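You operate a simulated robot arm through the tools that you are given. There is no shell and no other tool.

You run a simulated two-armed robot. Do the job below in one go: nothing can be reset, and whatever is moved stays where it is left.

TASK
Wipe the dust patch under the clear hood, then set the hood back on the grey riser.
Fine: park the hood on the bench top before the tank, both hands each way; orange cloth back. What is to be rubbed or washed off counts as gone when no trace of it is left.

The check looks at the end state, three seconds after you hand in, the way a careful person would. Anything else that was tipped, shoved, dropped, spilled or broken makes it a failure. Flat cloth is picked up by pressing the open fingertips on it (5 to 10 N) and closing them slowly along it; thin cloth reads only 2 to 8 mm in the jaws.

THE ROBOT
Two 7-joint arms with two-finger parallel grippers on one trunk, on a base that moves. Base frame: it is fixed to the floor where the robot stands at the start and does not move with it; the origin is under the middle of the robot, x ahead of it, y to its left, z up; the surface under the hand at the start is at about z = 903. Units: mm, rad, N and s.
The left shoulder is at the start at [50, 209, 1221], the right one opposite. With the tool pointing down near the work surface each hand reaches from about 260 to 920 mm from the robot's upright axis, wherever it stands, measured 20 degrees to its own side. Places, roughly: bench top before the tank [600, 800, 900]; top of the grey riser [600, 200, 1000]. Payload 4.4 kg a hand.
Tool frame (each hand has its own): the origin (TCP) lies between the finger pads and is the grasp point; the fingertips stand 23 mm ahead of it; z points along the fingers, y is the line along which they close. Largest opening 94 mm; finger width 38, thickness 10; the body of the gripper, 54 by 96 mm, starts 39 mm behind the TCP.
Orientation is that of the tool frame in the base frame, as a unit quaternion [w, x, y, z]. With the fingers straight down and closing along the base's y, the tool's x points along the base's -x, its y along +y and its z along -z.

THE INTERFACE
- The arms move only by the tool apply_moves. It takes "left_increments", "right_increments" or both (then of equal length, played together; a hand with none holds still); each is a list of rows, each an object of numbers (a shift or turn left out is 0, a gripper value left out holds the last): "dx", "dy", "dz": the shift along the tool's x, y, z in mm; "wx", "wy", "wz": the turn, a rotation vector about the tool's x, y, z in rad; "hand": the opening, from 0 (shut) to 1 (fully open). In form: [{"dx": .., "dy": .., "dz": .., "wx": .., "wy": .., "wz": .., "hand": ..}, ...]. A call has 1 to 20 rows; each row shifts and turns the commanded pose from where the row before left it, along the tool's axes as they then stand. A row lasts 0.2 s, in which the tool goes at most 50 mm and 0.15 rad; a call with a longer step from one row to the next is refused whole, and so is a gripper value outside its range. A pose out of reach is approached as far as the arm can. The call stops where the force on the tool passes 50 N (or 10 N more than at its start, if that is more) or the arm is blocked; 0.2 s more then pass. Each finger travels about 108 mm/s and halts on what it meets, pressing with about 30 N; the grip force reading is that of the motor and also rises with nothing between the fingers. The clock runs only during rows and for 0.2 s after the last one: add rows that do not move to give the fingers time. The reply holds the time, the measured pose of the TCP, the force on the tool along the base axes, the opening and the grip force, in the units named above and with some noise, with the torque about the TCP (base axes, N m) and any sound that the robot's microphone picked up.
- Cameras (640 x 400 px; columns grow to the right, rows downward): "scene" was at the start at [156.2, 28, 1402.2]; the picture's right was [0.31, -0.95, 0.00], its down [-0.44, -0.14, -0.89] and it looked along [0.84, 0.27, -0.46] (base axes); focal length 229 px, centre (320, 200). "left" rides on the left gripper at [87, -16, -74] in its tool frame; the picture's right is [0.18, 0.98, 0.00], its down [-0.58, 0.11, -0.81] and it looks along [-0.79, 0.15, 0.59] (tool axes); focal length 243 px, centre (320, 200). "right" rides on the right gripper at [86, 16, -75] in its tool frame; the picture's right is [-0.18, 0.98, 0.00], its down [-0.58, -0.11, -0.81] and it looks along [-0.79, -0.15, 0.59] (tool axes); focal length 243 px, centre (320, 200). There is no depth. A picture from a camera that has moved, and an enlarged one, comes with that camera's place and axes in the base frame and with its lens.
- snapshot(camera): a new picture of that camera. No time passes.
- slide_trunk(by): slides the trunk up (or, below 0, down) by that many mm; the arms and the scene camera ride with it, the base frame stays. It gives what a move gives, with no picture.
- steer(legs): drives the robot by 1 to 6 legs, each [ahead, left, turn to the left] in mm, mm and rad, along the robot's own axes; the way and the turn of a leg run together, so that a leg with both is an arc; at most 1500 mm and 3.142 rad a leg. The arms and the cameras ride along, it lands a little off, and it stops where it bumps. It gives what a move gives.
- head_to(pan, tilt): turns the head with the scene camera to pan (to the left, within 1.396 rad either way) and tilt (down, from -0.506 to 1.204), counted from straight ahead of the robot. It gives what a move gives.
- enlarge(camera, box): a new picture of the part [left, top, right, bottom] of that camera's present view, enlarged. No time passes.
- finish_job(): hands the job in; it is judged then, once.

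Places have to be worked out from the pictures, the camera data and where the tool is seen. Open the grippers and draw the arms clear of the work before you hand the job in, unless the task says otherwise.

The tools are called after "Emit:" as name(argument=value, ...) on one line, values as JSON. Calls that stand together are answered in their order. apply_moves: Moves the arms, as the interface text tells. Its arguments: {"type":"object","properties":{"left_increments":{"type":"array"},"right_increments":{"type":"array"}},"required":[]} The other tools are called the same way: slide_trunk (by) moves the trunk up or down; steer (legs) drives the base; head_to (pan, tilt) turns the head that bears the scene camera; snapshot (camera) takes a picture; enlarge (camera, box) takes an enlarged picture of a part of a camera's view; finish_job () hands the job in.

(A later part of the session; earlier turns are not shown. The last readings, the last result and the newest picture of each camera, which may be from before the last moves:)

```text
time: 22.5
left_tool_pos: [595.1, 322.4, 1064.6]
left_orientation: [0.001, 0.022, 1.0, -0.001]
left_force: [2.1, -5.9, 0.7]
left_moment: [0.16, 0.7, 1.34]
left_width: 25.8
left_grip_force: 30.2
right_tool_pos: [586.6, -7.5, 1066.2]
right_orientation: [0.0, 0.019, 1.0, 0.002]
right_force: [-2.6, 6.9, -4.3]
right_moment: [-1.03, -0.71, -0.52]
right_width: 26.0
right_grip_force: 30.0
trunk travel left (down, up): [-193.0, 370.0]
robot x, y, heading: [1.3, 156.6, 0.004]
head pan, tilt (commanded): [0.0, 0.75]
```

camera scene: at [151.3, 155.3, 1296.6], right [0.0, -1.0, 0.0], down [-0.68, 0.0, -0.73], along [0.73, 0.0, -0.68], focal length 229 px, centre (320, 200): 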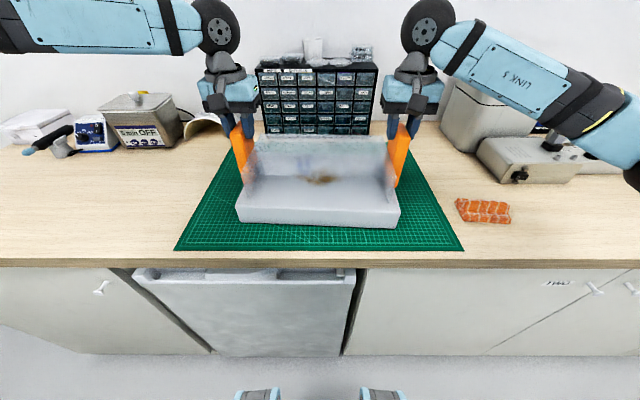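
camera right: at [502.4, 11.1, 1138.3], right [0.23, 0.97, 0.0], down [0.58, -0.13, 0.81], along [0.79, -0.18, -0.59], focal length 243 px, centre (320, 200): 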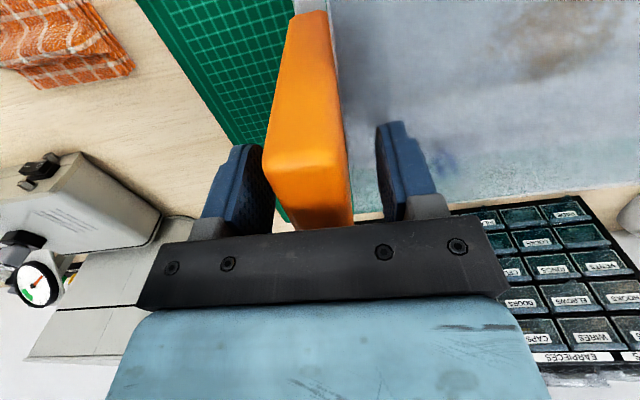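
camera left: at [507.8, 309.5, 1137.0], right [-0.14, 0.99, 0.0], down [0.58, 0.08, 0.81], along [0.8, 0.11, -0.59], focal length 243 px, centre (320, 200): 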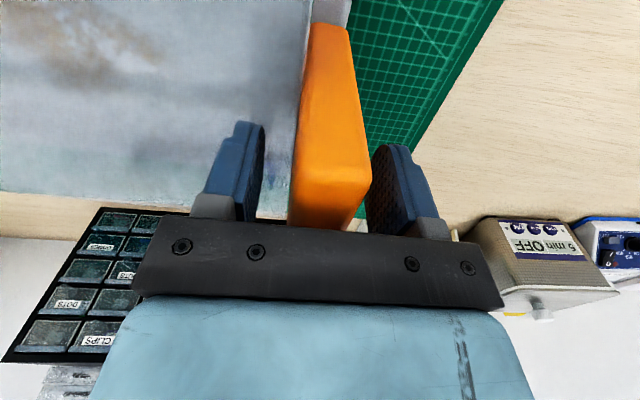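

Closing gave a brief 51 N peak on the left hand, now relaxed to a few newtons. I look at both grips before going on.

Emit:
snapshot(camera="left")

Emit:
snapshot(camera="right")

Emit:
enlarge(camera="scene", box=[210, 80, 430, 240])

```text
taken
camera left: at [508.1, 310.1, 1139.2], right [-0.14, 0.99, 0.0], down [0.59, 0.09, 0.81], along [0.8, 0.11, -0.59], focal length 243 px, centre (320, 200)
```

left: 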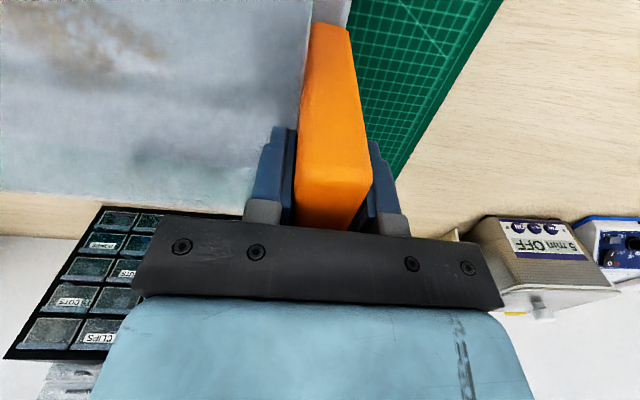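

```text
taken
camera right: at [502.6, 10.9, 1140.6], right [0.22, 0.98, 0.0], down [0.58, -0.13, 0.81], along [0.79, -0.18, -0.59], focal length 243 px, centre (320, 200)
```

right: 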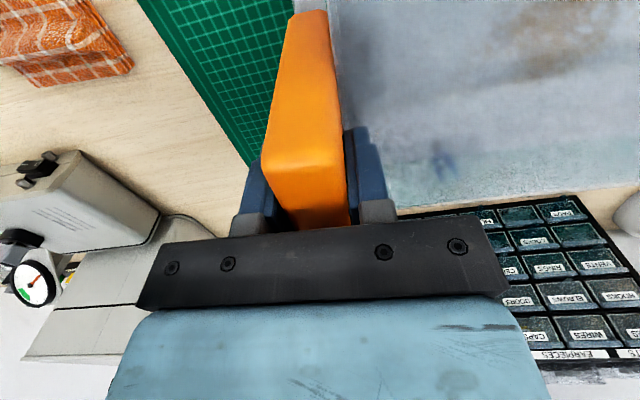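

```text
2.50 times, centred on (320, 160) of scene
camera zoom: at [152.2, 155.4, 1271.3], right [0.0, -1.0, 0.0], down [-0.68, 0.0, -0.73], along [0.73, 0.0, -0.68], focal length 572 px, centre (320, 300)
```

zoom: 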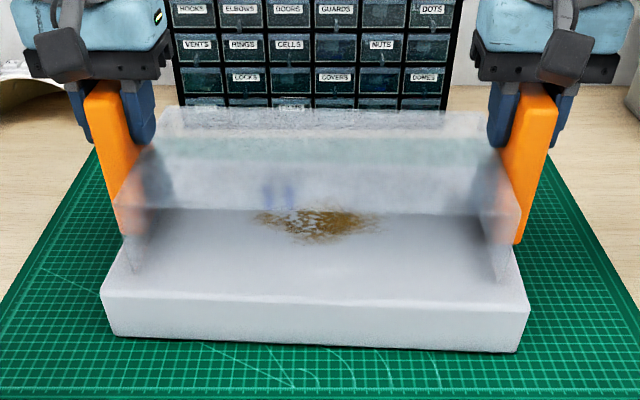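

Grips look square. I lift slowly with both arms, 15 mm over 15 rows, and watch the vertical force.

Emit:
apply_moves(left_increments=[{"dz": -1}, {"dz": -1}, {"dz": -1}, {"dz": -1}, {"dz": -1}, {"dz": -1}, {"dz": -1}, {"dz": -1}, {}], right_increments=[{"dz": -1}, {"dz": -1}, {"dz": -1}, {"dz": -1}, {"dz": -1}, {"dz": -1}, {"dz": -1}, {"dz": -1}, {}])

Emit:
snapshot(camera="left")

Emit:
enlarge(camera="scene", box=[210, 80, 430, 240])

```text
time: 24.5
left_tool_pos: [594.4, 322.8, 1074.4]
left_orientation: [0.0, 0.022, 1.0, -0.002]
left_force: [1.4, -9.2, 0.7]
left_moment: [0.24, 0.17, 1.01]
left_width: 25.9
left_grip_force: 30.2
right_tool_pos: [587.9, -7.2, 1074.3]
right_orientation: [0.0, 0.02, 1.0, 0.0]
right_force: [-1.3, 9.1, -4.4]
right_moment: [-1.0, -0.11, -0.41]
right_width: 25.9
right_grip_force: 29.5
trunk travel left (down, up): [-193.0, 370.0]
robot x, y, heading: [1.8, 151.8, 0.005]
head pan, tilt (commanded): [0.0, 0.75]
```

```text
taken
camera left: at [507.8, 310.8, 1147.7], right [-0.14, 0.99, 0.0], down [0.59, 0.08, 0.81], along [0.8, 0.11, -0.59], focal length 243 px, centre (320, 200)
```

left: 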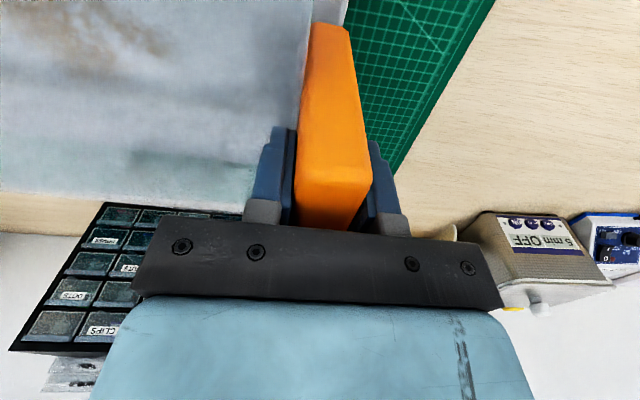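

```text
2.50 times, centred on (320, 160) of scene
camera zoom: at [152.3, 155.4, 1271.3], right [0.0, -1.0, 0.0], down [-0.68, 0.0, -0.73], along [0.73, 0.0, -0.68], focal length 572 px, centre (320, 300)
```

zoom: 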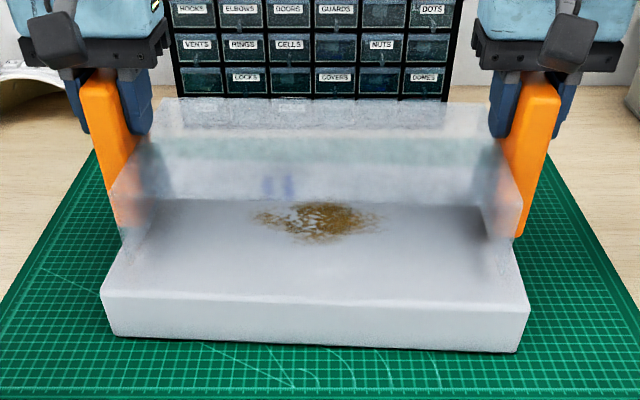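

The hood is off the riser and moving with the fingers (weight ≈5 N), so a slow arm lift works where the abrupt trunk slide slipped. The left arm would run out of reach at bench height with this trunk setting, so I set the hood back down, release, raise the hands and lower the trunk 65 mm before regripping.

Emit:
apply_moves(left_increments=[{"dz": 1}, {"dz": 1}, {"dz": 1}, {"dz": 1}, {"dz": 1}, {"dz": 1}, {"dz": 1}, {"dz": 1}, {"dz": 1}, {"dz": 1}, {}], right_increments=[{"dz": 1}, {"dz": 1}, {"dz": 1}, {"dz": 1}, {"dz": 1}, {"dz": 1}, {"dz": 1}, {"dz": 1}, {"dz": 1}, {"dz": 1}, {}])

Emit:
enlarge(camera="scene", box=[210, 80, 430, 240])

```text
time: 26.9
left_tool_pos: [595.7, 322.3, 1064.0]
left_orientation: [0.0, 0.023, 1.0, -0.002]
left_force: [-2.6, -30.6, -2.1]
left_moment: [0.76, 0.66, 0.68]
left_width: 26.0
left_grip_force: 30.0
right_tool_pos: [588.2, -7.3, 1064.7]
right_orientation: [0.0, 0.019, 1.0, 0.002]
right_force: [1.5, 31.7, -2.8]
right_moment: [-0.62, -0.66, -1.2]
right_width: 25.9
right_grip_force: 30.3
trunk travel left (down, up): [-193.0, 370.0]
robot x, y, heading: [-3.7, 153.0, 0.005]
head pan, tilt (commanded): [0.0, 0.75]
```

```text
2.50 times, centred on (320, 160) of scene
camera zoom: at [152.2, 155.4, 1271.3], right [0.0, -1.0, 0.0], down [-0.68, 0.0, -0.73], along [0.73, 0.0, -0.68], focal length 572 px, centre (320, 300)
```

zoom: 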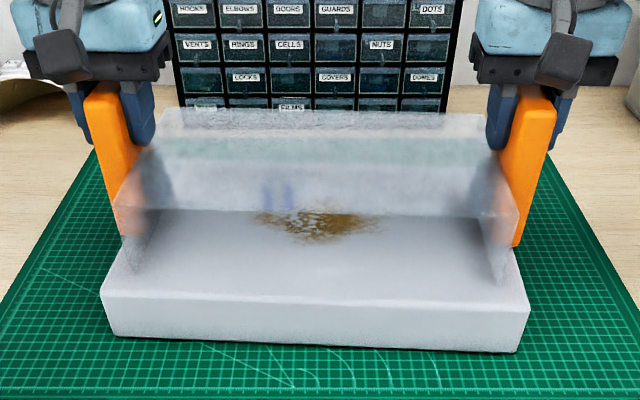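

The hood rests on the riser; hands pull apart by ~30 N because I set them 3 mm too wide. I relieve that first, then release and raise the hands.

Emit:
apply_moves(left_increments=[{"dy": -0.75}, {"dy": -0.75}, {}], right_increments=[{"dy": 0.75}, {"dy": 0.75}, {}])

Emit:
apply_moves(left_increments=[{"hand": 0.4}, {"hand": 0.6}, {"hand": 0.6}, {"dz": -11}, {"dz": -11}, {"dz": -11}, {"dz": -11}, {"dz": -11}, {"dz": -10}, {}], right_increments=[{"hand": 0.4}, {"hand": 0.6}, {"hand": 0.6}, {"dz": -11}, {"dz": -11}, {"dz": -11}, {"dz": -11}, {"dz": -11}, {"dz": -10}, {}])

Emit:
slide_trunk(by=-65)

Emit:
snapshot(camera="left")

Emit:
snapshot(camera="right")

Emit:
snapshot(camera="scene")

```text
time: 27.7
left_tool_pos: [596.5, 322.6, 1063.4]
left_orientation: [0.0, 0.022, 1.0, -0.001]
left_force: [-3.5, 1.9, -1.3]
left_moment: [-0.03, 0.14, -0.37]
left_width: 25.9
left_grip_force: 29.9
right_tool_pos: [588.8, -9.0, 1064.5]
right_orientation: [0.0, 0.021, 1.0, 0.001]
right_force: [2.7, -1.6, -3.5]
right_moment: [-0.31, -0.12, -0.6]
right_width: 25.8
right_grip_force: 30.1
trunk travel left (down, up): [-193.0, 370.0]
robot x, y, heading: [0.4, 154.7, 0.0]
head pan, tilt (commanded): [0.0, 0.75]
```

```text
time: 29.9
left_tool_pos: [596.4, 320.2, 1127.1]
left_orientation: [0.0, 0.023, 1.0, -0.002]
left_force: [-0.6, 0.0, 0.0]
left_moment: [0.02, 0.0, 0.03]
left_width: 56.3
left_grip_force: 0.0
right_tool_pos: [589.5, -6.6, 1128.8]
right_orientation: [0.0, 0.02, 1.0, 0.002]
right_force: [0.5, -0.9, 0.6]
right_moment: [0.0, -0.01, -0.02]
right_width: 56.4
right_grip_force: 0.1
trunk travel left (down, up): [-193.0, 370.0]
robot x, y, heading: [1.8, 155.5, 0.0]
head pan, tilt (commanded): [0.0, 0.75]
```

```text
time: 31.0
left_tool_pos: [596.0, 320.5, 1063.6]
left_orientation: [0.001, 0.023, 1.0, -0.001]
left_force: [0.6, 0.2, 0.4]
left_moment: [0.01, -0.02, 0.02]
left_width: 56.5
left_grip_force: 0.1
right_tool_pos: [589.4, -5.1, 1063.7]
right_orientation: [0.0, 0.019, 1.0, 0.002]
right_force: [-0.2, 0.2, -0.6]
right_moment: [0.0, -0.02, -0.04]
right_width: 56.5
right_grip_force: 0.1
trunk travel left (down, up): [-128.0, 435.0]
robot x, y, heading: [-4.3, 153.9, 0.005]
head pan, tilt (commanded): [0.0, 0.75]
```

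```text
taken
camera left: at [508.1, 308.3, 1137.6], right [-0.14, 0.99, 0.0], down [0.58, 0.08, 0.81], along [0.8, 0.11, -0.59], focal length 243 px, centre (320, 200)
```

left: 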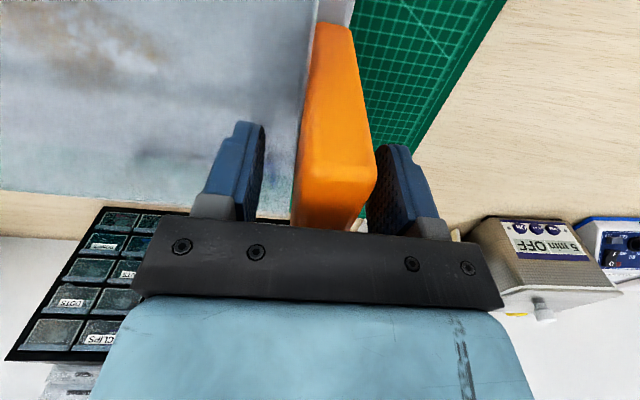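

```text
taken
camera right: at [503.1, 13.6, 1138.1], right [0.22, 0.97, 0.0], down [0.58, -0.13, 0.81], along [0.79, -0.18, -0.59], focal length 243 px, centre (320, 200)
```

right: 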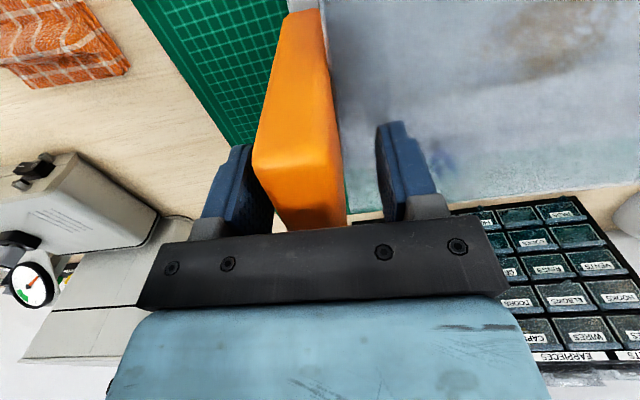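

```text
taken
camera scene: at [151.4, 155.4, 1206.5], right [0.0, -1.0, 0.0], down [-0.68, 0.0, -0.73], along [0.73, 0.0, -0.68], focal length 229 px, centre (320, 200)
```

scene: 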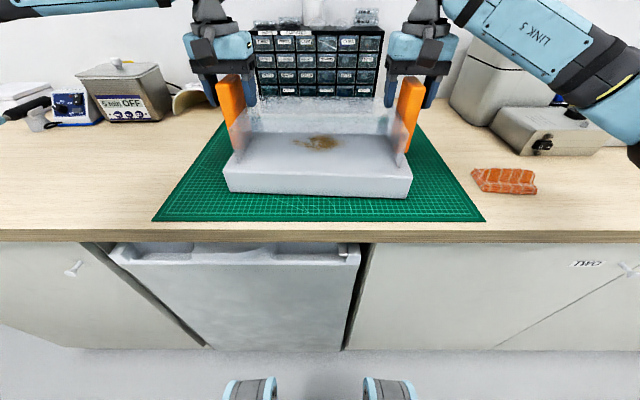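

Hands sprang to 320.4/−5.8; the relaxed grip was at about 322.6/−9.0, and the images also show the handles slightly outward. I shift each hand outward accordingly, then close gently.

Emit:
apply_moves(left_increments=[{"dy": 2.2}, {"hand": 0.4}, {"hand": 0.32}, {"hand": 0.26}, {"hand": 0.2}, {"hand": 0.1}, {"hand": 0.0}, {}, {}, {}], right_increments=[{"dy": -2.8}, {"hand": 0.4}, {"hand": 0.32}, {"hand": 0.26}, {"hand": 0.2}, {"hand": 0.1}, {"hand": 0.0}, {}, {}, {}])

```text
time: 33.2
left_tool_pos: [595.8, 322.8, 1063.4]
left_orientation: [0.001, 0.023, 1.0, -0.002]
left_force: [-1.2, -14.1, 0.2]
left_moment: [0.55, -0.02, 1.03]
left_width: 26.0
left_grip_force: 30.5
right_tool_pos: [588.1, -7.5, 1063.5]
right_orientation: [0.0, 0.019, 1.0, 0.003]
right_force: [0.1, 13.9, 0.5]
right_moment: [-0.65, -0.07, -1.04]
right_width: 25.9
right_grip_force: 30.0
trunk travel left (down, up): [-128.0, 435.0]
robot x, y, heading: [0.7, 155.8, 0.006]
head pan, tilt (commanded): [0.0, 0.75]
```

Some residual stress (14 N pull, ±1 Nm yaw); I relieve it with sub-millimetre corrections.

Emit:
apply_moves(left_increments=[{"dy": -0.5, "wz": -0.006}, {}, {}], right_increments=[{"dy": 0.5, "wz": 0.006}, {}, {}])

Emit:
apply_moves(left_increments=[{"dz": -1}, {"dz": -1}, {"dz": -1}, {"dz": -1}, {"dz": -1}, {"dz": -1}, {"dz": -1}, {"dz": -1}, {"dz": -1}, {"dz": -1}, {}], right_increments=[{"dz": -1}, {"dz": -1}, {"dz": -1}, {"dz": -1}, {"dz": -1}, {"dz": -1}, {"dz": -1}, {"dz": -1}, {"dz": -1}, {"dz": -1}, {}])

Emit:
snapshot(camera="left")

Emit:
snapshot(camera="right")

Emit:
enlarge(camera="scene", box=[210, 60, 430, 220])

```text
time: 34.0
left_tool_pos: [594.3, 322.0, 1063.1]
left_orientation: [0.001, 0.02, 1.0, -0.002]
left_force: [-3.1, -3.2, 3.9]
left_moment: [0.52, 0.1, -1.41]
left_width: 25.9
left_grip_force: 29.6
right_tool_pos: [588.2, -7.6, 1063.1]
right_orientation: [0.001, 0.023, 1.0, 0.001]
right_force: [1.8, 3.0, -0.4]
right_moment: [-0.75, -0.27, 0.97]
right_width: 25.9
right_grip_force: 30.3
trunk travel left (down, up): [-128.0, 435.0]
robot x, y, heading: [-0.2, 155.8, 0.006]
head pan, tilt (commanded): [0.0, 0.75]
```

```text
time: 36.4
left_tool_pos: [595.7, 322.1, 1072.9]
left_orientation: [-0.001, 0.021, 1.0, -0.001]
left_force: [0.3, -7.1, -0.3]
left_moment: [0.15, -0.72, -0.54]
left_width: 25.9
left_grip_force: 30.0
right_tool_pos: [589.3, -7.5, 1072.5]
right_orientation: [-0.001, 0.023, 1.0, 0.001]
right_force: [-0.2, 6.6, -4.0]
right_moment: [-0.83, 0.77, 0.7]
right_width: 25.9
right_grip_force: 29.4
trunk travel left (down, up): [-128.0, 435.0]
robot x, y, heading: [0.1, 155.5, 0.004]
head pan, tilt (commanded): [0.0, 0.75]
```

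```text
taken
camera left: at [508.6, 310.0, 1146.7], right [-0.14, 0.99, 0.0], down [0.58, 0.09, 0.81], along [0.8, 0.12, -0.59], focal length 243 px, centre (320, 200)
```

left: 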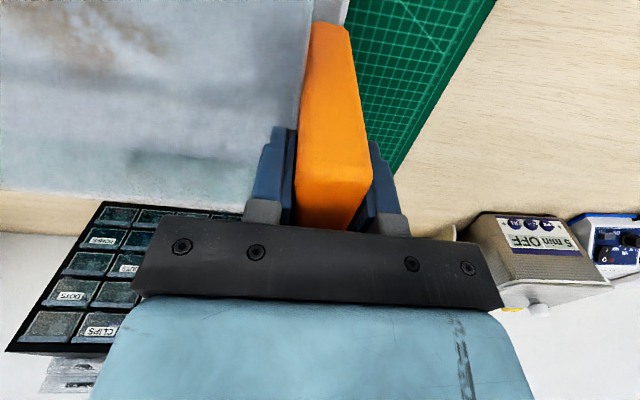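

```text
taken
camera right: at [503.8, 11.8, 1147.5], right [0.23, 0.97, 0.0], down [0.58, -0.14, 0.81], along [0.79, -0.18, -0.59], focal length 243 px, centre (320, 200)
```

right: 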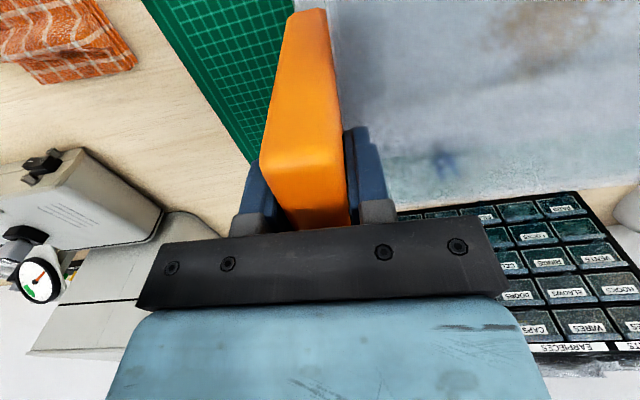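

```text
2.50 times, centred on (320, 140) of scene
camera zoom: at [152.2, 155.4, 1206.3], right [0.0, -1.0, 0.0], down [-0.68, 0.0, -0.73], along [0.73, 0.0, -0.68], focal length 572 px, centre (320, 350)
```

zoom: 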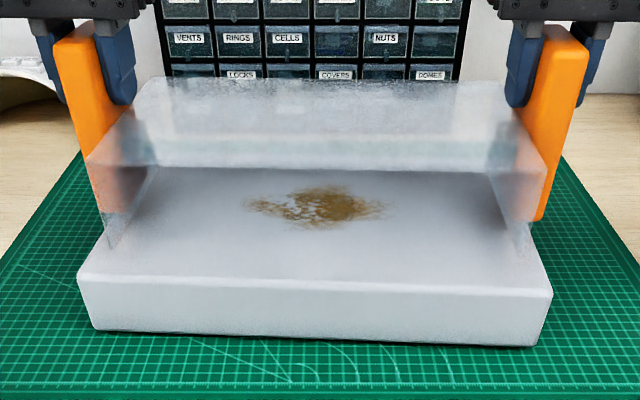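

Lifted 10 mm and holding. I test whether the grip survives driving, with a short 15 mm leg while still just above the riser.

Emit:
steer(legs=[[0, 15, 0]])

Emit:
snapshot(camera="left")

Emit:
snapshot(camera="right")

Emit:
enlarge(camera="scene", box=[210, 60, 430, 220])

```text
time: 37.2
left_tool_pos: [596.3, 338.4, 1072.3]
left_orientation: [-0.001, 0.02, 1.0, -0.002]
left_force: [0.7, -8.1, -1.5]
left_moment: [0.27, -0.13, -0.6]
left_width: 26.0
left_grip_force: 29.5
right_tool_pos: [589.0, 7.4, 1072.5]
right_orientation: [0.0, 0.023, 1.0, 0.001]
right_force: [-1.3, 8.4, -3.6]
right_moment: [-0.89, 0.16, 0.86]
right_width: 26.1
right_grip_force: 29.9
trunk travel left (down, up): [-128.0, 435.0]
robot x, y, heading: [0.5, 168.0, 0.002]
head pan, tilt (commanded): [0.0, 0.75]
```

```text
taken
camera left: at [508.5, 325.4, 1146.7], right [-0.14, 0.99, 0.0], down [0.59, 0.09, 0.81], along [0.8, 0.11, -0.59], focal length 243 px, centre (320, 200)
```

left: 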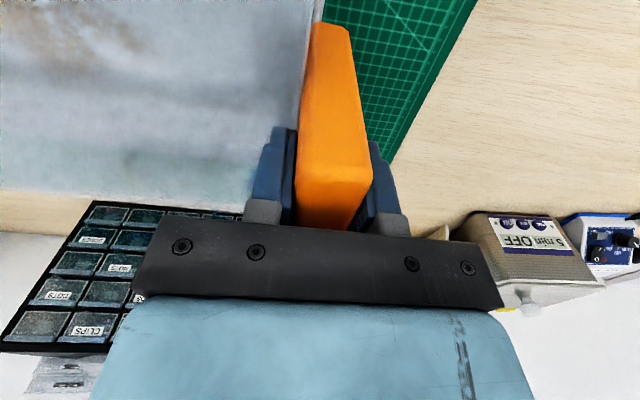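

```text
taken
camera right: at [503.7, 27.1, 1147.4], right [0.23, 0.97, 0.0], down [0.58, -0.14, 0.81], along [0.79, -0.18, -0.59], focal length 243 px, centre (320, 200)
```

right: 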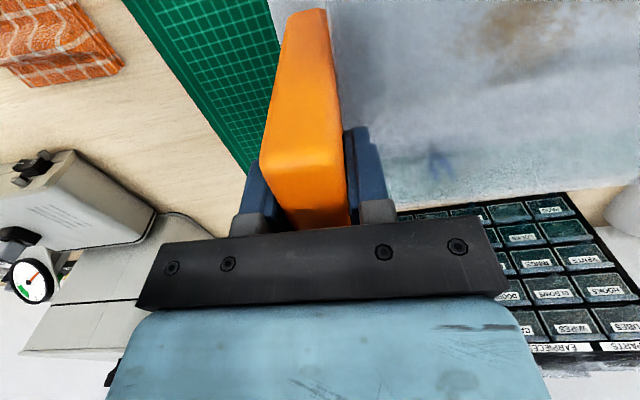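

```text
2.50 times, centred on (320, 140) of scene
camera zoom: at [152.1, 170.7, 1206.3], right [0.0, -1.0, 0.0], down [-0.68, 0.0, -0.73], along [0.73, 0.0, -0.68], focal length 572 px, centre (320, 350)
```

zoom: 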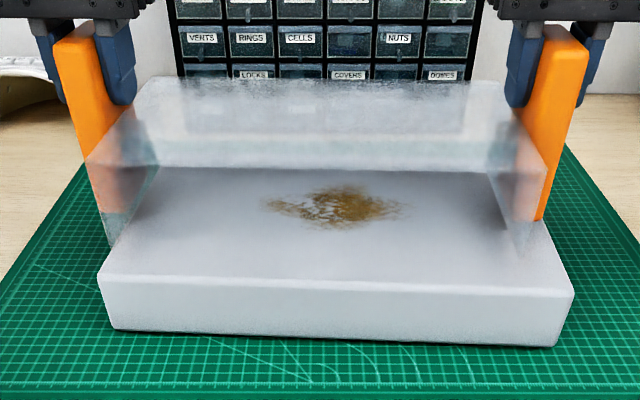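

The grip holds while driving. I raise the hood another 50 mm with the arms before the long drive.

Emit:
apply_moves(left_increments=[{"dz": -2.5}, {"dz": -2.5}, {"dz": -2.5}, {"dz": -2.5}, {"dz": -2.5}, {"dz": -2.5}, {"dz": -2.5}, {"dz": -2.5}, {"dz": -2.5}, {"dz": -2.5}, {"dz": -2.5}, {"dz": -2.5}, {"dz": -2.5}, {"dz": -2.5}, {"dz": -2.5}, {"dz": -2.5}, {"dz": -2.5}, {"dz": -2.5}, {}], right_increments=[{"dz": -2.5}, {"dz": -2.5}, {"dz": -2.5}, {"dz": -2.5}, {"dz": -2.5}, {"dz": -2.5}, {"dz": -2.5}, {"dz": -2.5}, {"dz": -2.5}, {"dz": -2.5}, {"dz": -2.5}, {"dz": -2.5}, {"dz": -2.5}, {"dz": -2.5}, {"dz": -2.5}, {"dz": -2.5}, {"dz": -2.5}, {"dz": -2.5}, {}])

Emit:
snapshot(camera="scene")

Emit:
snapshot(camera="left")

```text
time: 41.2
left_tool_pos: [592.4, 340.0, 1115.3]
left_orientation: [0.0, 0.021, 1.0, -0.003]
left_force: [5.4, -3.0, 0.5]
left_moment: [0.24, 0.43, 1.05]
left_width: 26.0
left_grip_force: 29.9
left hand out of reach, approached as far as the arm can: row 15
right_tool_pos: [589.1, 9.5, 1117.3]
right_orientation: [0.0, 0.019, 1.0, 0.002]
right_force: [-5.3, 2.9, -4.7]
right_moment: [-1.14, -0.4, 0.79]
right_width: 26.1
right_grip_force: 30.5
trunk travel left (down, up): [-128.0, 435.0]
robot x, y, heading: [-0.1, 169.8, 0.004]
head pan, tilt (commanded): [0.0, 0.75]
stopped in row 19 (right hand): the force on the tool passed its limit at 51 N (the readings are from after the stop); the commanded pose is now the measured one
```

```text
taken
camera scene: at [152.2, 170.3, 1206.3], right [0.0, -1.0, 0.0], down [-0.68, 0.0, -0.73], along [0.73, 0.0, -0.68], focal length 229 px, centre (320, 200)
```

scene: 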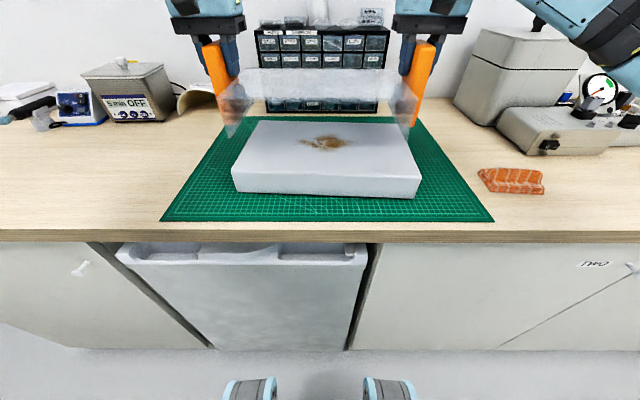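

```text
taken
camera left: at [505.7, 327.5, 1190.9], right [-0.14, 0.99, -0.01], down [0.58, 0.09, 0.81], along [0.8, 0.11, -0.59], focal length 243 px, centre (320, 200)
```

left: 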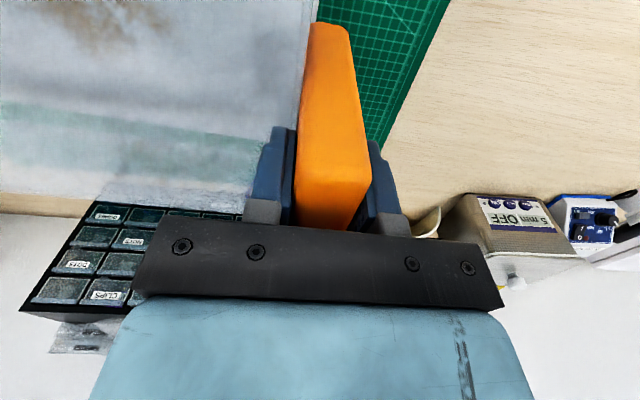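

The hood is 50 mm above the riser (the left arm is at its upper limit, so no higher). Now I drive 620 mm to the left to bring the hood over the bench in front of the tank.

Emit:
steer(legs=[[0, 620, 0]])

Emit:
snapshot(camera="scene")

Emit:
snapshot(camera="left")

Emit:
snapshot(camera="right")

```text
time: 47.0
left_tool_pos: [588.2, 953.4, 1117.0]
left_orientation: [0.0, 0.019, 1.0, -0.003]
left_force: [7.3, -10.4, 1.6]
left_moment: [0.04, 0.02, 1.14]
left_width: 26.2
left_grip_force: 29.7
right_tool_pos: [586.6, 623.1, 1117.1]
right_orientation: [0.0, 0.019, 1.0, 0.002]
right_force: [-7.2, 9.7, -4.4]
right_moment: [-1.11, 0.01, 1.14]
right_width: 26.4
right_grip_force: 30.4
trunk travel left (down, up): [-128.0, 435.0]
robot x, y, heading: [-4.1, 780.8, 0.003]
head pan, tilt (commanded): [0.0, 0.75]
```

```text
taken
camera scene: at [148.7, 782.0, 1206.3], right [0.01, -1.0, 0.0], down [-0.68, -0.01, -0.73], along [0.73, 0.01, -0.68], focal length 229 px, centre (320, 200)
```

scene: 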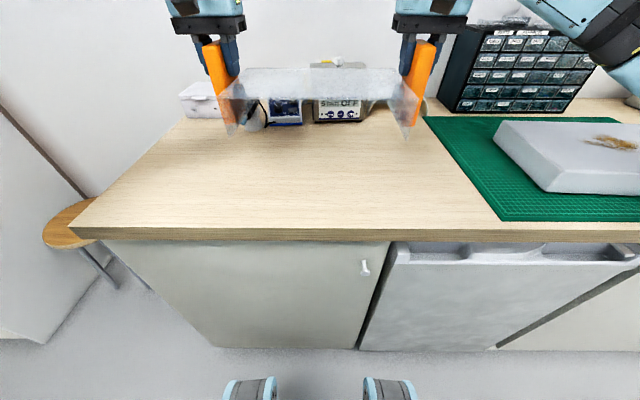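

```text
taken
camera left: at [501.3, 940.5, 1191.0], right [-0.15, 0.99, -0.01], down [0.58, 0.09, 0.81], along [0.8, 0.11, -0.59], focal length 243 px, centre (320, 200)
```

left: 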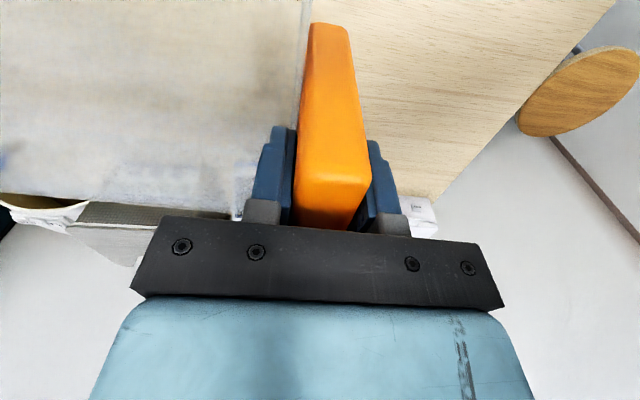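

```text
taken
camera right: at [500.9, 641.2, 1193.0], right [0.22, 0.98, 0.0], down [0.58, -0.13, 0.81], along [0.79, -0.17, -0.59], focal length 243 px, centre (320, 200)
```

right: 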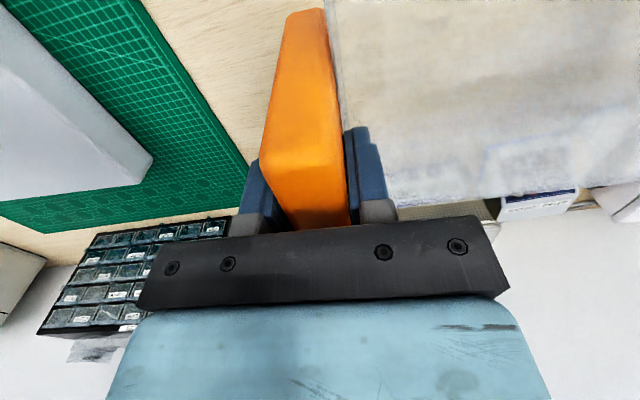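

The hood hangs at y centre ≈788, x ≈ 505–675, with over 100 mm to the tank and other items. I lower both arms 95 mm in even steps.

Emit:
apply_moves(left_increments=[{"dz": 2}, {"dz": 4}, {"dz": 5}, {"dz": 5}, {"dz": 5}, {"dz": 5}, {"dz": 5}, {"dz": 5}, {"dz": 5}, {"dz": 5}, {"dz": 5}, {"dz": 5}, {"dz": 5}, {"dz": 5}, {"dz": 5}, {"dz": 5}, {"dz": 5}, {"dz": 5}, {"dz": 4}, {"dz": 2}], right_increments=[{"dz": 2}, {"dz": 4}, {"dz": 5}, {"dz": 5}, {"dz": 5}, {"dz": 5}, {"dz": 5}, {"dz": 5}, {"dz": 5}, {"dz": 5}, {"dz": 5}, {"dz": 5}, {"dz": 5}, {"dz": 5}, {"dz": 5}, {"dz": 5}, {"dz": 5}, {"dz": 5}, {"dz": 4}, {"dz": 2}])

Emit:
snapshot(camera="scene")

Emit:
snapshot(camera="left")

```text
time: 51.2
left_tool_pos: [589.3, 952.5, 1024.6]
left_orientation: [0.001, 0.02, 1.0, -0.003]
left_force: [6.9, -5.9, 1.7]
left_moment: [-0.06, -0.16, 1.42]
left_width: 26.1
left_grip_force: 30.2
right_tool_pos: [586.1, 622.2, 1027.9]
right_orientation: [0.0, 0.018, 1.0, 0.003]
right_force: [-8.1, 6.8, -6.1]
right_moment: [-0.95, 0.21, 1.11]
right_width: 26.0
right_grip_force: 30.3
trunk travel left (down, up): [-128.0, 435.0]
robot x, y, heading: [-3.2, 781.6, 0.006]
head pan, tilt (commanded): [0.0, 0.75]
```

```text
taken
camera scene: at [148.7, 781.9, 1206.3], right [0.01, -1.0, 0.0], down [-0.68, -0.01, -0.73], along [0.73, 0.01, -0.68], focal length 229 px, centre (320, 200)
```

scene: 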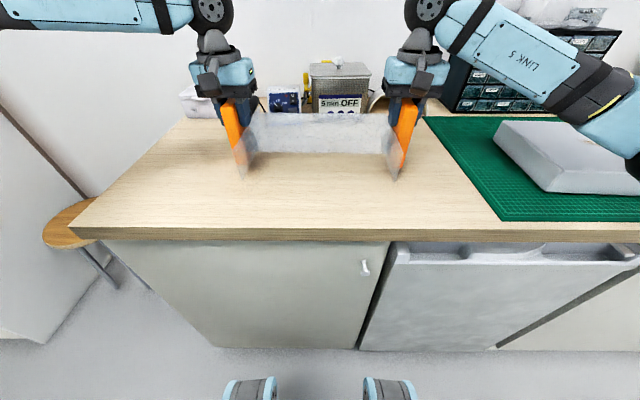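

```text
taken
camera left: at [501.3, 940.1, 1099.5], right [-0.15, 0.99, 0.0], down [0.58, 0.09, 0.81], along [0.8, 0.12, -0.59], focal length 243 px, centre (320, 200)
```

left: 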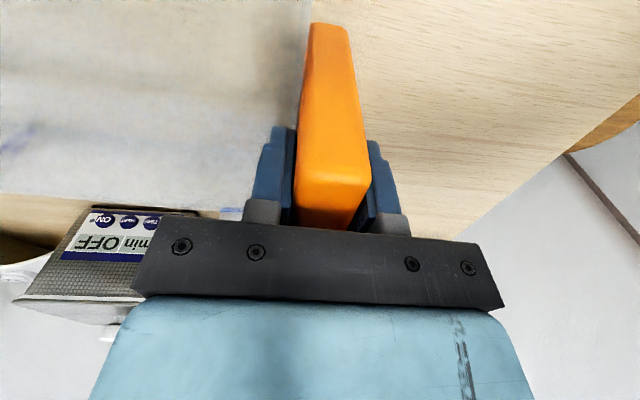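

About 23 mm remain to the bench. I go on at 1 mm per row and watch for contact.

Emit:
apply_moves(left_increments=[{"dz": 1.2}, {"dz": 1.2}, {"dz": 1.2}, {"dz": 1.2}, {"dz": 1.2}, {"dz": 1.2}, {"dz": 1.2}, {"dz": 1.2}, {"dz": 1.2}, {"dz": 1.2}, {"dz": 1.2}, {"dz": 1.2}, {"dz": 1.2}, {"dz": 1.2}, {}], right_increments=[{"dz": 1.3}, {"dz": 1.3}, {"dz": 1.3}, {"dz": 1.3}, {"dz": 1.3}, {"dz": 1.3}, {"dz": 1.3}, {"dz": 1.3}, {"dz": 1.3}, {"dz": 1.3}, {"dz": 1.3}, {"dz": 1.3}, {"dz": 1.3}, {"dz": 1.3}, {}])

Emit:
enlarge(camera="scene", box=[180, 60, 460, 220])

```text
time: 54.5
left_tool_pos: [588.5, 952.2, 1007.9]
left_orientation: [0.002, 0.019, 1.0, -0.003]
left_force: [4.5, 21.2, 0.0]
left_moment: [0.25, 0.04, 0.85]
left_width: 26.1
left_grip_force: 29.5
right_tool_pos: [585.6, 623.8, 1008.8]
right_orientation: [0.0, 0.019, 1.0, 0.002]
right_force: [-5.4, -21.7, -4.8]
right_moment: [-0.91, -0.03, 0.67]
right_width: 26.3
right_grip_force: 30.0
trunk travel left (down, up): [-128.0, 435.0]
robot x, y, heading: [-2.9, 781.1, 0.008]
head pan, tilt (commanded): [0.0, 0.75]
```

```text
2.29 times, centred on (320, 140) of scene
camera zoom: at [148.7, 781.9, 1206.3], right [0.01, -1.0, 0.0], down [-0.68, -0.01, -0.73], along [0.73, 0.01, -0.68], focal length 523 px, centre (320, 337)
```

zoom: 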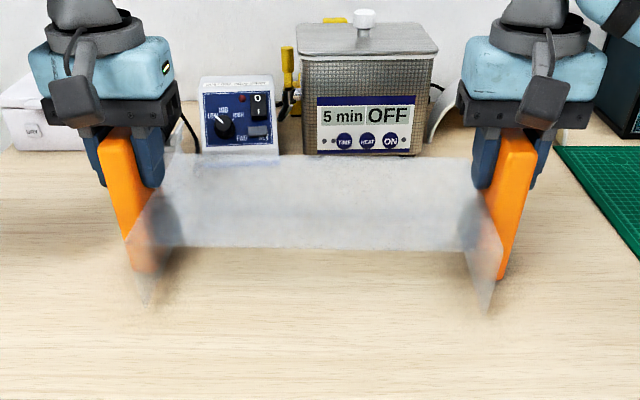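

Not down yet; the hands are squeezing the hood by ~21 N, so I relieve that outward and continue down.

Emit:
apply_moves(left_increments=[{"dy": 0.7}, {"dz": 1}, {"dz": 1}, {"dz": 1}, {"dz": 1}, {}], right_increments=[{"dy": -0.7}, {"dz": 1}, {"dz": 1}, {"dz": 1}, {"dz": 1}, {}])

Emit:
apply_moves(left_increments=[{"dz": 0.7}, {"dz": 0.7}, {}], right_increments=[{"dz": 0.7}, {"dz": 0.7}, {}])

```text
time: 55.9
left_tool_pos: [589.9, 953.9, 1003.1]
left_orientation: [0.001, 0.02, 1.0, -0.003]
left_force: [3.9, 11.6, 2.3]
left_moment: [-0.04, 0.28, 1.11]
left_width: 26.0
left_grip_force: 30.1
right_tool_pos: [586.2, 622.6, 1005.4]
right_orientation: [0.0, 0.019, 1.0, 0.002]
right_force: [-5.9, -12.6, -6.0]
right_moment: [-1.27, -0.19, 0.44]
right_width: 26.1
right_grip_force: 29.9
trunk travel left (down, up): [-128.0, 435.0]
robot x, y, heading: [-3.1, 783.0, 0.005]
head pan, tilt (commanded): [0.0, 0.75]
```

```text
time: 56.6
left_tool_pos: [589.7, 953.2, 1001.2]
left_orientation: [0.0, 0.019, 1.0, -0.003]
left_force: [5.5, 10.1, 0.9]
left_moment: [0.21, -0.26, 0.98]
left_width: 26.0
left_grip_force: 30.0
right_tool_pos: [587.1, 622.9, 1003.9]
right_orientation: [0.0, 0.019, 1.0, 0.003]
right_force: [-5.4, -9.3, -5.2]
right_moment: [-1.1, 0.25, 0.65]
right_width: 26.1
right_grip_force: 30.2
trunk travel left (down, up): [-128.0, 435.0]
robot x, y, heading: [-4.6, 779.4, 0.005]
head pan, tilt (commanded): [0.0, 0.75]
```

No contact yet (vertical force unchanged), so I continue in 1 mm steps.

Emit:
apply_moves(left_increments=[{"dz": 0.7}, {"dz": 0.7}, {"dz": 0.7}, {}], right_increments=[{"dz": 0.7}, {"dz": 0.7}, {"dz": 0.7}, {}])

Emit:
enlarge(camera="scene", box=[210, 100, 430, 220])

```text
time: 57.6
left_tool_pos: [589.5, 953.1, 1000.5]
left_orientation: [0.0, 0.019, 1.0, -0.003]
left_force: [6.6, 11.8, -1.1]
left_moment: [0.48, -0.19, 1.19]
left_width: 26.2
left_grip_force: 30.4
right_tool_pos: [588.6, 624.3, 1001.0]
right_orientation: [0.0, 0.018, 1.0, 0.002]
right_force: [-6.9, -12.5, -3.7]
right_moment: [-0.82, 0.13, 0.91]
right_width: 26.1
right_grip_force: 29.8
trunk travel left (down, up): [-128.0, 435.0]
robot x, y, heading: [-1.9, 780.4, 0.006]
head pan, tilt (commanded): [0.0, 0.75]
```

```text
2.91 times, centred on (320, 160) of scene
camera zoom: at [148.7, 781.9, 1206.3], right [0.01, -1.0, 0.0], down [-0.68, -0.01, -0.73], along [0.73, 0.01, -0.68], focal length 666 px, centre (320, 316)
```

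zoom: 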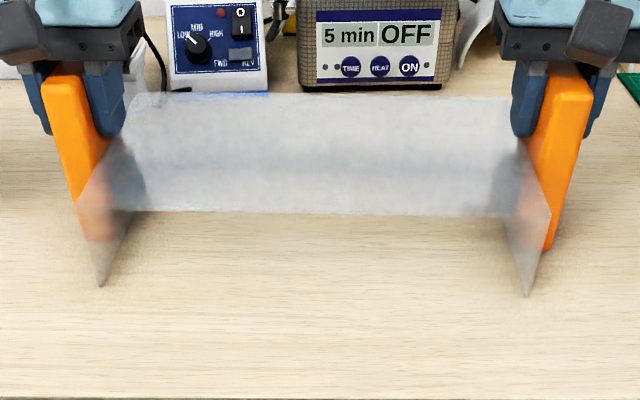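

The panel corners project almost onto the bench surface. I creep further down in half-millimetre rows until the load comes off.

Emit:
apply_moves(left_increments=[{"dz": 0.5}, {"dz": 0.5}, {"dz": 0.5}, {"dz": 0.5}, {}], right_increments=[{"dz": 0.5}, {"dz": 0.5}, {"dz": 0.5}, {"dz": 0.5}, {}])

Emit:
apply_moves(left_increments=[{"dz": 0.5}, {"dz": 0.5}, {}], right_increments=[{"dz": 0.5}, {"dz": 0.5}, {}])

```text
time: 58.9
left_tool_pos: [587.4, 952.6, 1000.3]
left_orientation: [0.002, 0.02, 1.0, -0.002]
left_force: [5.3, 8.2, 11.3]
left_moment: [0.69, 0.29, 0.85]
left_width: 26.3
left_grip_force: 30.0
right_tool_pos: [584.5, 622.2, 998.7]
right_orientation: [0.001, 0.019, 1.0, 0.003]
right_force: [-0.7, -9.7, 4.1]
right_moment: [-0.91, 0.48, 0.43]
right_width: 25.9
right_grip_force: 29.9
trunk travel left (down, up): [-128.0, 435.0]
robot x, y, heading: [-1.8, 779.9, 0.007]
head pan, tilt (commanded): [0.0, 0.75]
```

```text
time: 59.6
left_tool_pos: [586.7, 953.0, 1000.7]
left_orientation: [0.003, 0.019, 1.0, -0.003]
left_force: [15.7, 14.5, 19.9]
left_moment: [0.75, 0.13, 1.12]
left_width: 26.1
left_grip_force: 30.6
right_tool_pos: [584.7, 623.0, 1000.4]
right_orientation: [0.002, 0.019, 1.0, 0.002]
right_force: [-5.6, -17.8, 16.4]
right_moment: [-0.94, 0.81, 1.01]
right_width: 26.2
right_grip_force: 29.9
trunk travel left (down, up): [-128.0, 435.0]
robot x, y, heading: [-1.9, 779.8, 0.006]
head pan, tilt (commanded): [0.0, 0.75]
```

The hood now rests on the bench (TCP ≈1000.4, so the riser top is ≈63 mm above the bench). I relieve the residual stresses, then open the hands.

Emit:
apply_moves(left_increments=[{"dz": -0.8, "dy": 0.6, "wz": -0.006}, {}, {}], right_increments=[{"dz": -0.8, "dy": -0.6, "wz": -0.006}, {}, {}])

Emit:
apply_moves(left_increments=[{"hand": 0.32}, {"hand": 0.4}, {"hand": 0.6}, {"hand": 0.6}, {}], right_increments=[{"hand": 0.32}, {"hand": 0.4}, {"hand": 0.6}, {"hand": 0.6}, {}])

Emit:
snapshot(camera="scene")

```text
time: 60.5
left_tool_pos: [587.8, 953.9, 998.9]
left_orientation: [0.002, 0.018, 1.0, -0.002]
left_force: [6.9, 2.3, 16.4]
left_moment: [0.84, -0.71, 0.84]
left_width: 25.8
left_grip_force: 29.5
right_tool_pos: [583.7, 623.7, 999.8]
right_orientation: [0.002, 0.015, 1.0, 0.002]
right_force: [-1.3, -4.9, 12.1]
right_moment: [-1.05, -0.27, -0.06]
right_width: 25.8
right_grip_force: 29.8
trunk travel left (down, up): [-128.0, 435.0]
robot x, y, heading: [-4.1, 781.7, 0.006]
head pan, tilt (commanded): [0.0, 0.75]
```

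```text
time: 61.6
left_tool_pos: [589.8, 953.8, 998.3]
left_orientation: [0.001, 0.016, 1.0, -0.003]
left_force: [0.7, 0.4, -0.2]
left_moment: [0.01, -0.01, -0.01]
left_width: 56.6
left_grip_force: 0.1
right_tool_pos: [585.1, 623.2, 998.8]
right_orientation: [0.0, 0.015, 1.0, 0.003]
right_force: [-0.2, -0.5, 0.0]
right_moment: [-0.01, 0.01, 0.0]
right_width: 56.3
right_grip_force: 0.0
trunk travel left (down, up): [-128.0, 435.0]
robot x, y, heading: [-1.4, 779.3, 0.013]
head pan, tilt (commanded): [0.0, 0.75]
```

```text
taken
camera scene: at [148.3, 781.9, 1206.4], right [0.01, -1.0, 0.0], down [-0.68, -0.01, -0.73], along [0.73, 0.01, -0.68], focal length 229 px, centre (320, 200)
```

scene: 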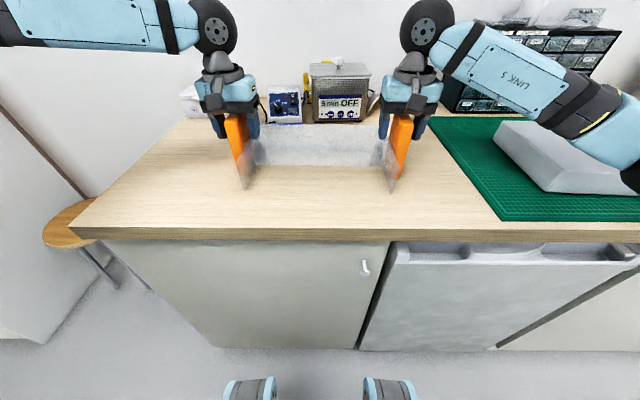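

The hood stands on the bench, hands free of load. I raise the trunk 172 mm straight up to draw both hands clear of the handles.

Emit:
slide_trunk(by=172)

Emit:
snapshot(camera="scene")

Emit:
snapshot(camera="left")

Emit:
snapshot(camera="right")

```text
time: 63.6
left_tool_pos: [588.0, 953.0, 1169.7]
left_orientation: [0.001, 0.017, 1.0, -0.003]
left_force: [-0.3, 0.1, 0.2]
left_moment: [-0.02, -0.02, 0.0]
left_width: 56.8
left_grip_force: 0.1
right_tool_pos: [585.9, 623.2, 1170.4]
right_orientation: [0.001, 0.015, 1.0, 0.002]
right_force: [-0.8, 0.2, -0.6]
right_moment: [0.01, -0.02, 0.01]
right_width: 56.3
right_grip_force: 0.0
trunk travel left (down, up): [-300.0, 263.0]
robot x, y, heading: [-4.9, 780.2, 0.006]
head pan, tilt (commanded): [0.0, 0.75]
```

```text
taken
camera scene: at [148.5, 781.9, 1378.3], right [0.01, -1.0, 0.0], down [-0.68, -0.01, -0.73], along [0.73, 0.01, -0.68], focal length 229 px, centre (320, 200)
```

scene: 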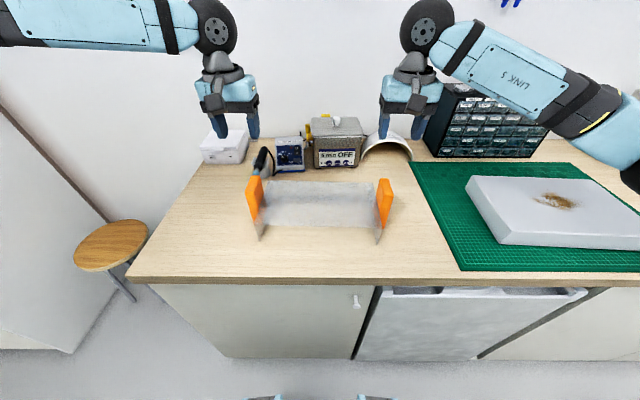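

```text
taken
camera left: at [501.3, 940.6, 1244.4], right [-0.15, 0.99, -0.01], down [0.58, 0.09, 0.81], along [0.8, 0.12, -0.59], focal length 243 px, centre (320, 200)
```

left: 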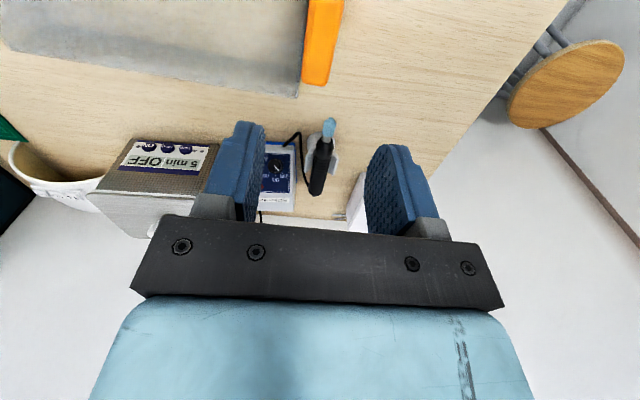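

```text
taken
camera right: at [500.7, 640.5, 1245.0], right [0.21, 0.98, 0.0], down [0.58, -0.13, 0.81], along [0.79, -0.17, -0.59], focal length 243 px, centre (320, 200)
```

right: 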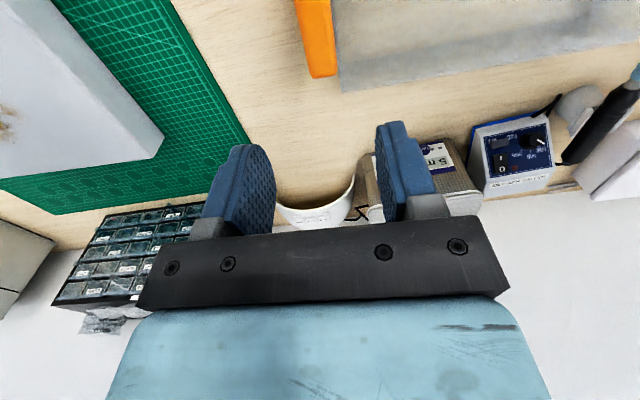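

The hood is parked cleanly before the tank with clearance all round, and the riser with its dust patch is free. I drive back to the right to work on cloth and dust.

Emit:
steer(legs=[[0, -625, 0]])

Emit:
snapshot(camera="scene")

Emit:
enlarge(camera="scene", box=[230, 140, 410, 270])

Emit:
enlarge(camera="scene", box=[430, 200, 510, 260])

```text
time: 69.7
left_tool_pos: [595.0, 312.9, 1170.0]
left_orientation: [0.001, 0.013, 1.0, -0.003]
left_force: [0.3, -0.4, 0.7]
left_moment: [-0.02, -0.03, -0.03]
left_width: 56.2
left_grip_force: 0.1
right_tool_pos: [595.1, -16.6, 1170.3]
right_orientation: [0.0, 0.01, 1.0, 0.003]
right_force: [-0.1, 0.0, 0.2]
right_moment: [-0.01, 0.03, -0.01]
right_width: 56.6
right_grip_force: 0.0
trunk travel left (down, up): [-300.0, 263.0]
robot x, y, heading: [3.4, 132.5, 0.018]
head pan, tilt (commanded): [0.0, 0.75]
```

```text
taken
camera scene: at [156.2, 137.6, 1378.4], right [0.02, -1.0, 0.0], down [-0.68, -0.01, -0.73], along [0.73, 0.01, -0.68], focal length 229 px, centre (320, 200)
```

scene: 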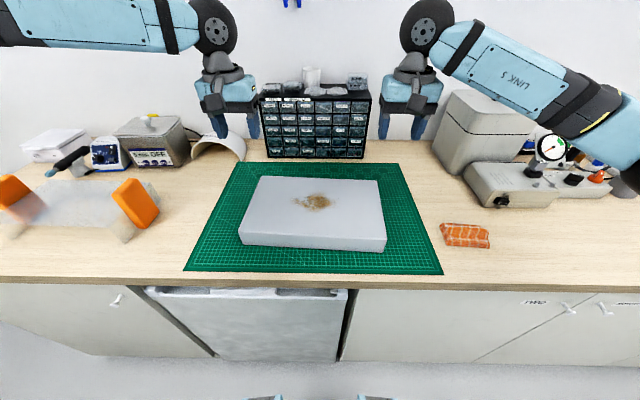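

```text
3.08 times, centred on (320, 205) of scene
camera zoom: at [156.2, 137.6, 1378.4], right [0.02, -1.0, 0.0], down [-0.68, -0.01, -0.73], along [0.73, 0.01, -0.68], focal length 704 px, centre (320, 185)
```

zoom: 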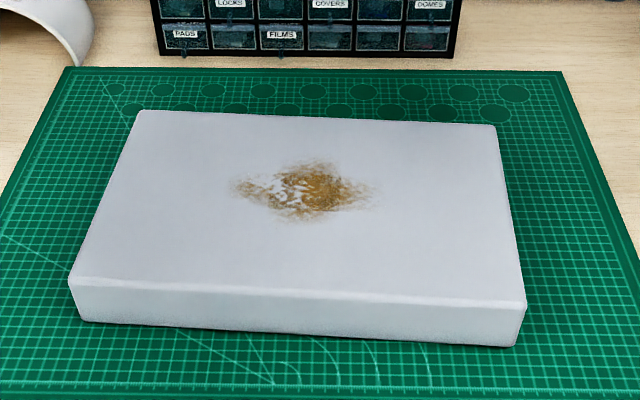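

```text
6.67 times, centred on (470, 230) of scene
camera zoom: at [156.2, 137.6, 1378.4], right [0.02, -1.0, 0.0], down [-0.68, -0.01, -0.73], along [0.73, 0.01, -0.68], focal length 1525 px, centre (-680, 0)
```

zoom: 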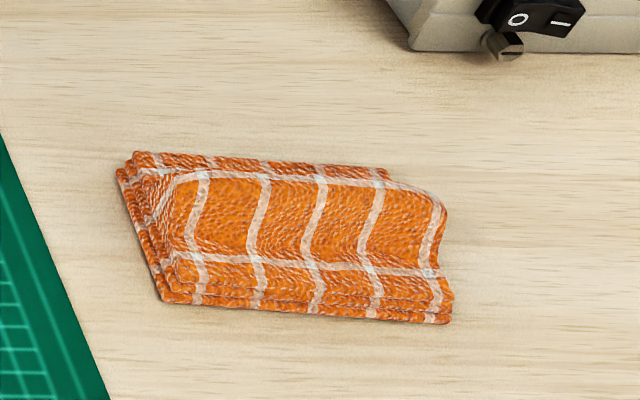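

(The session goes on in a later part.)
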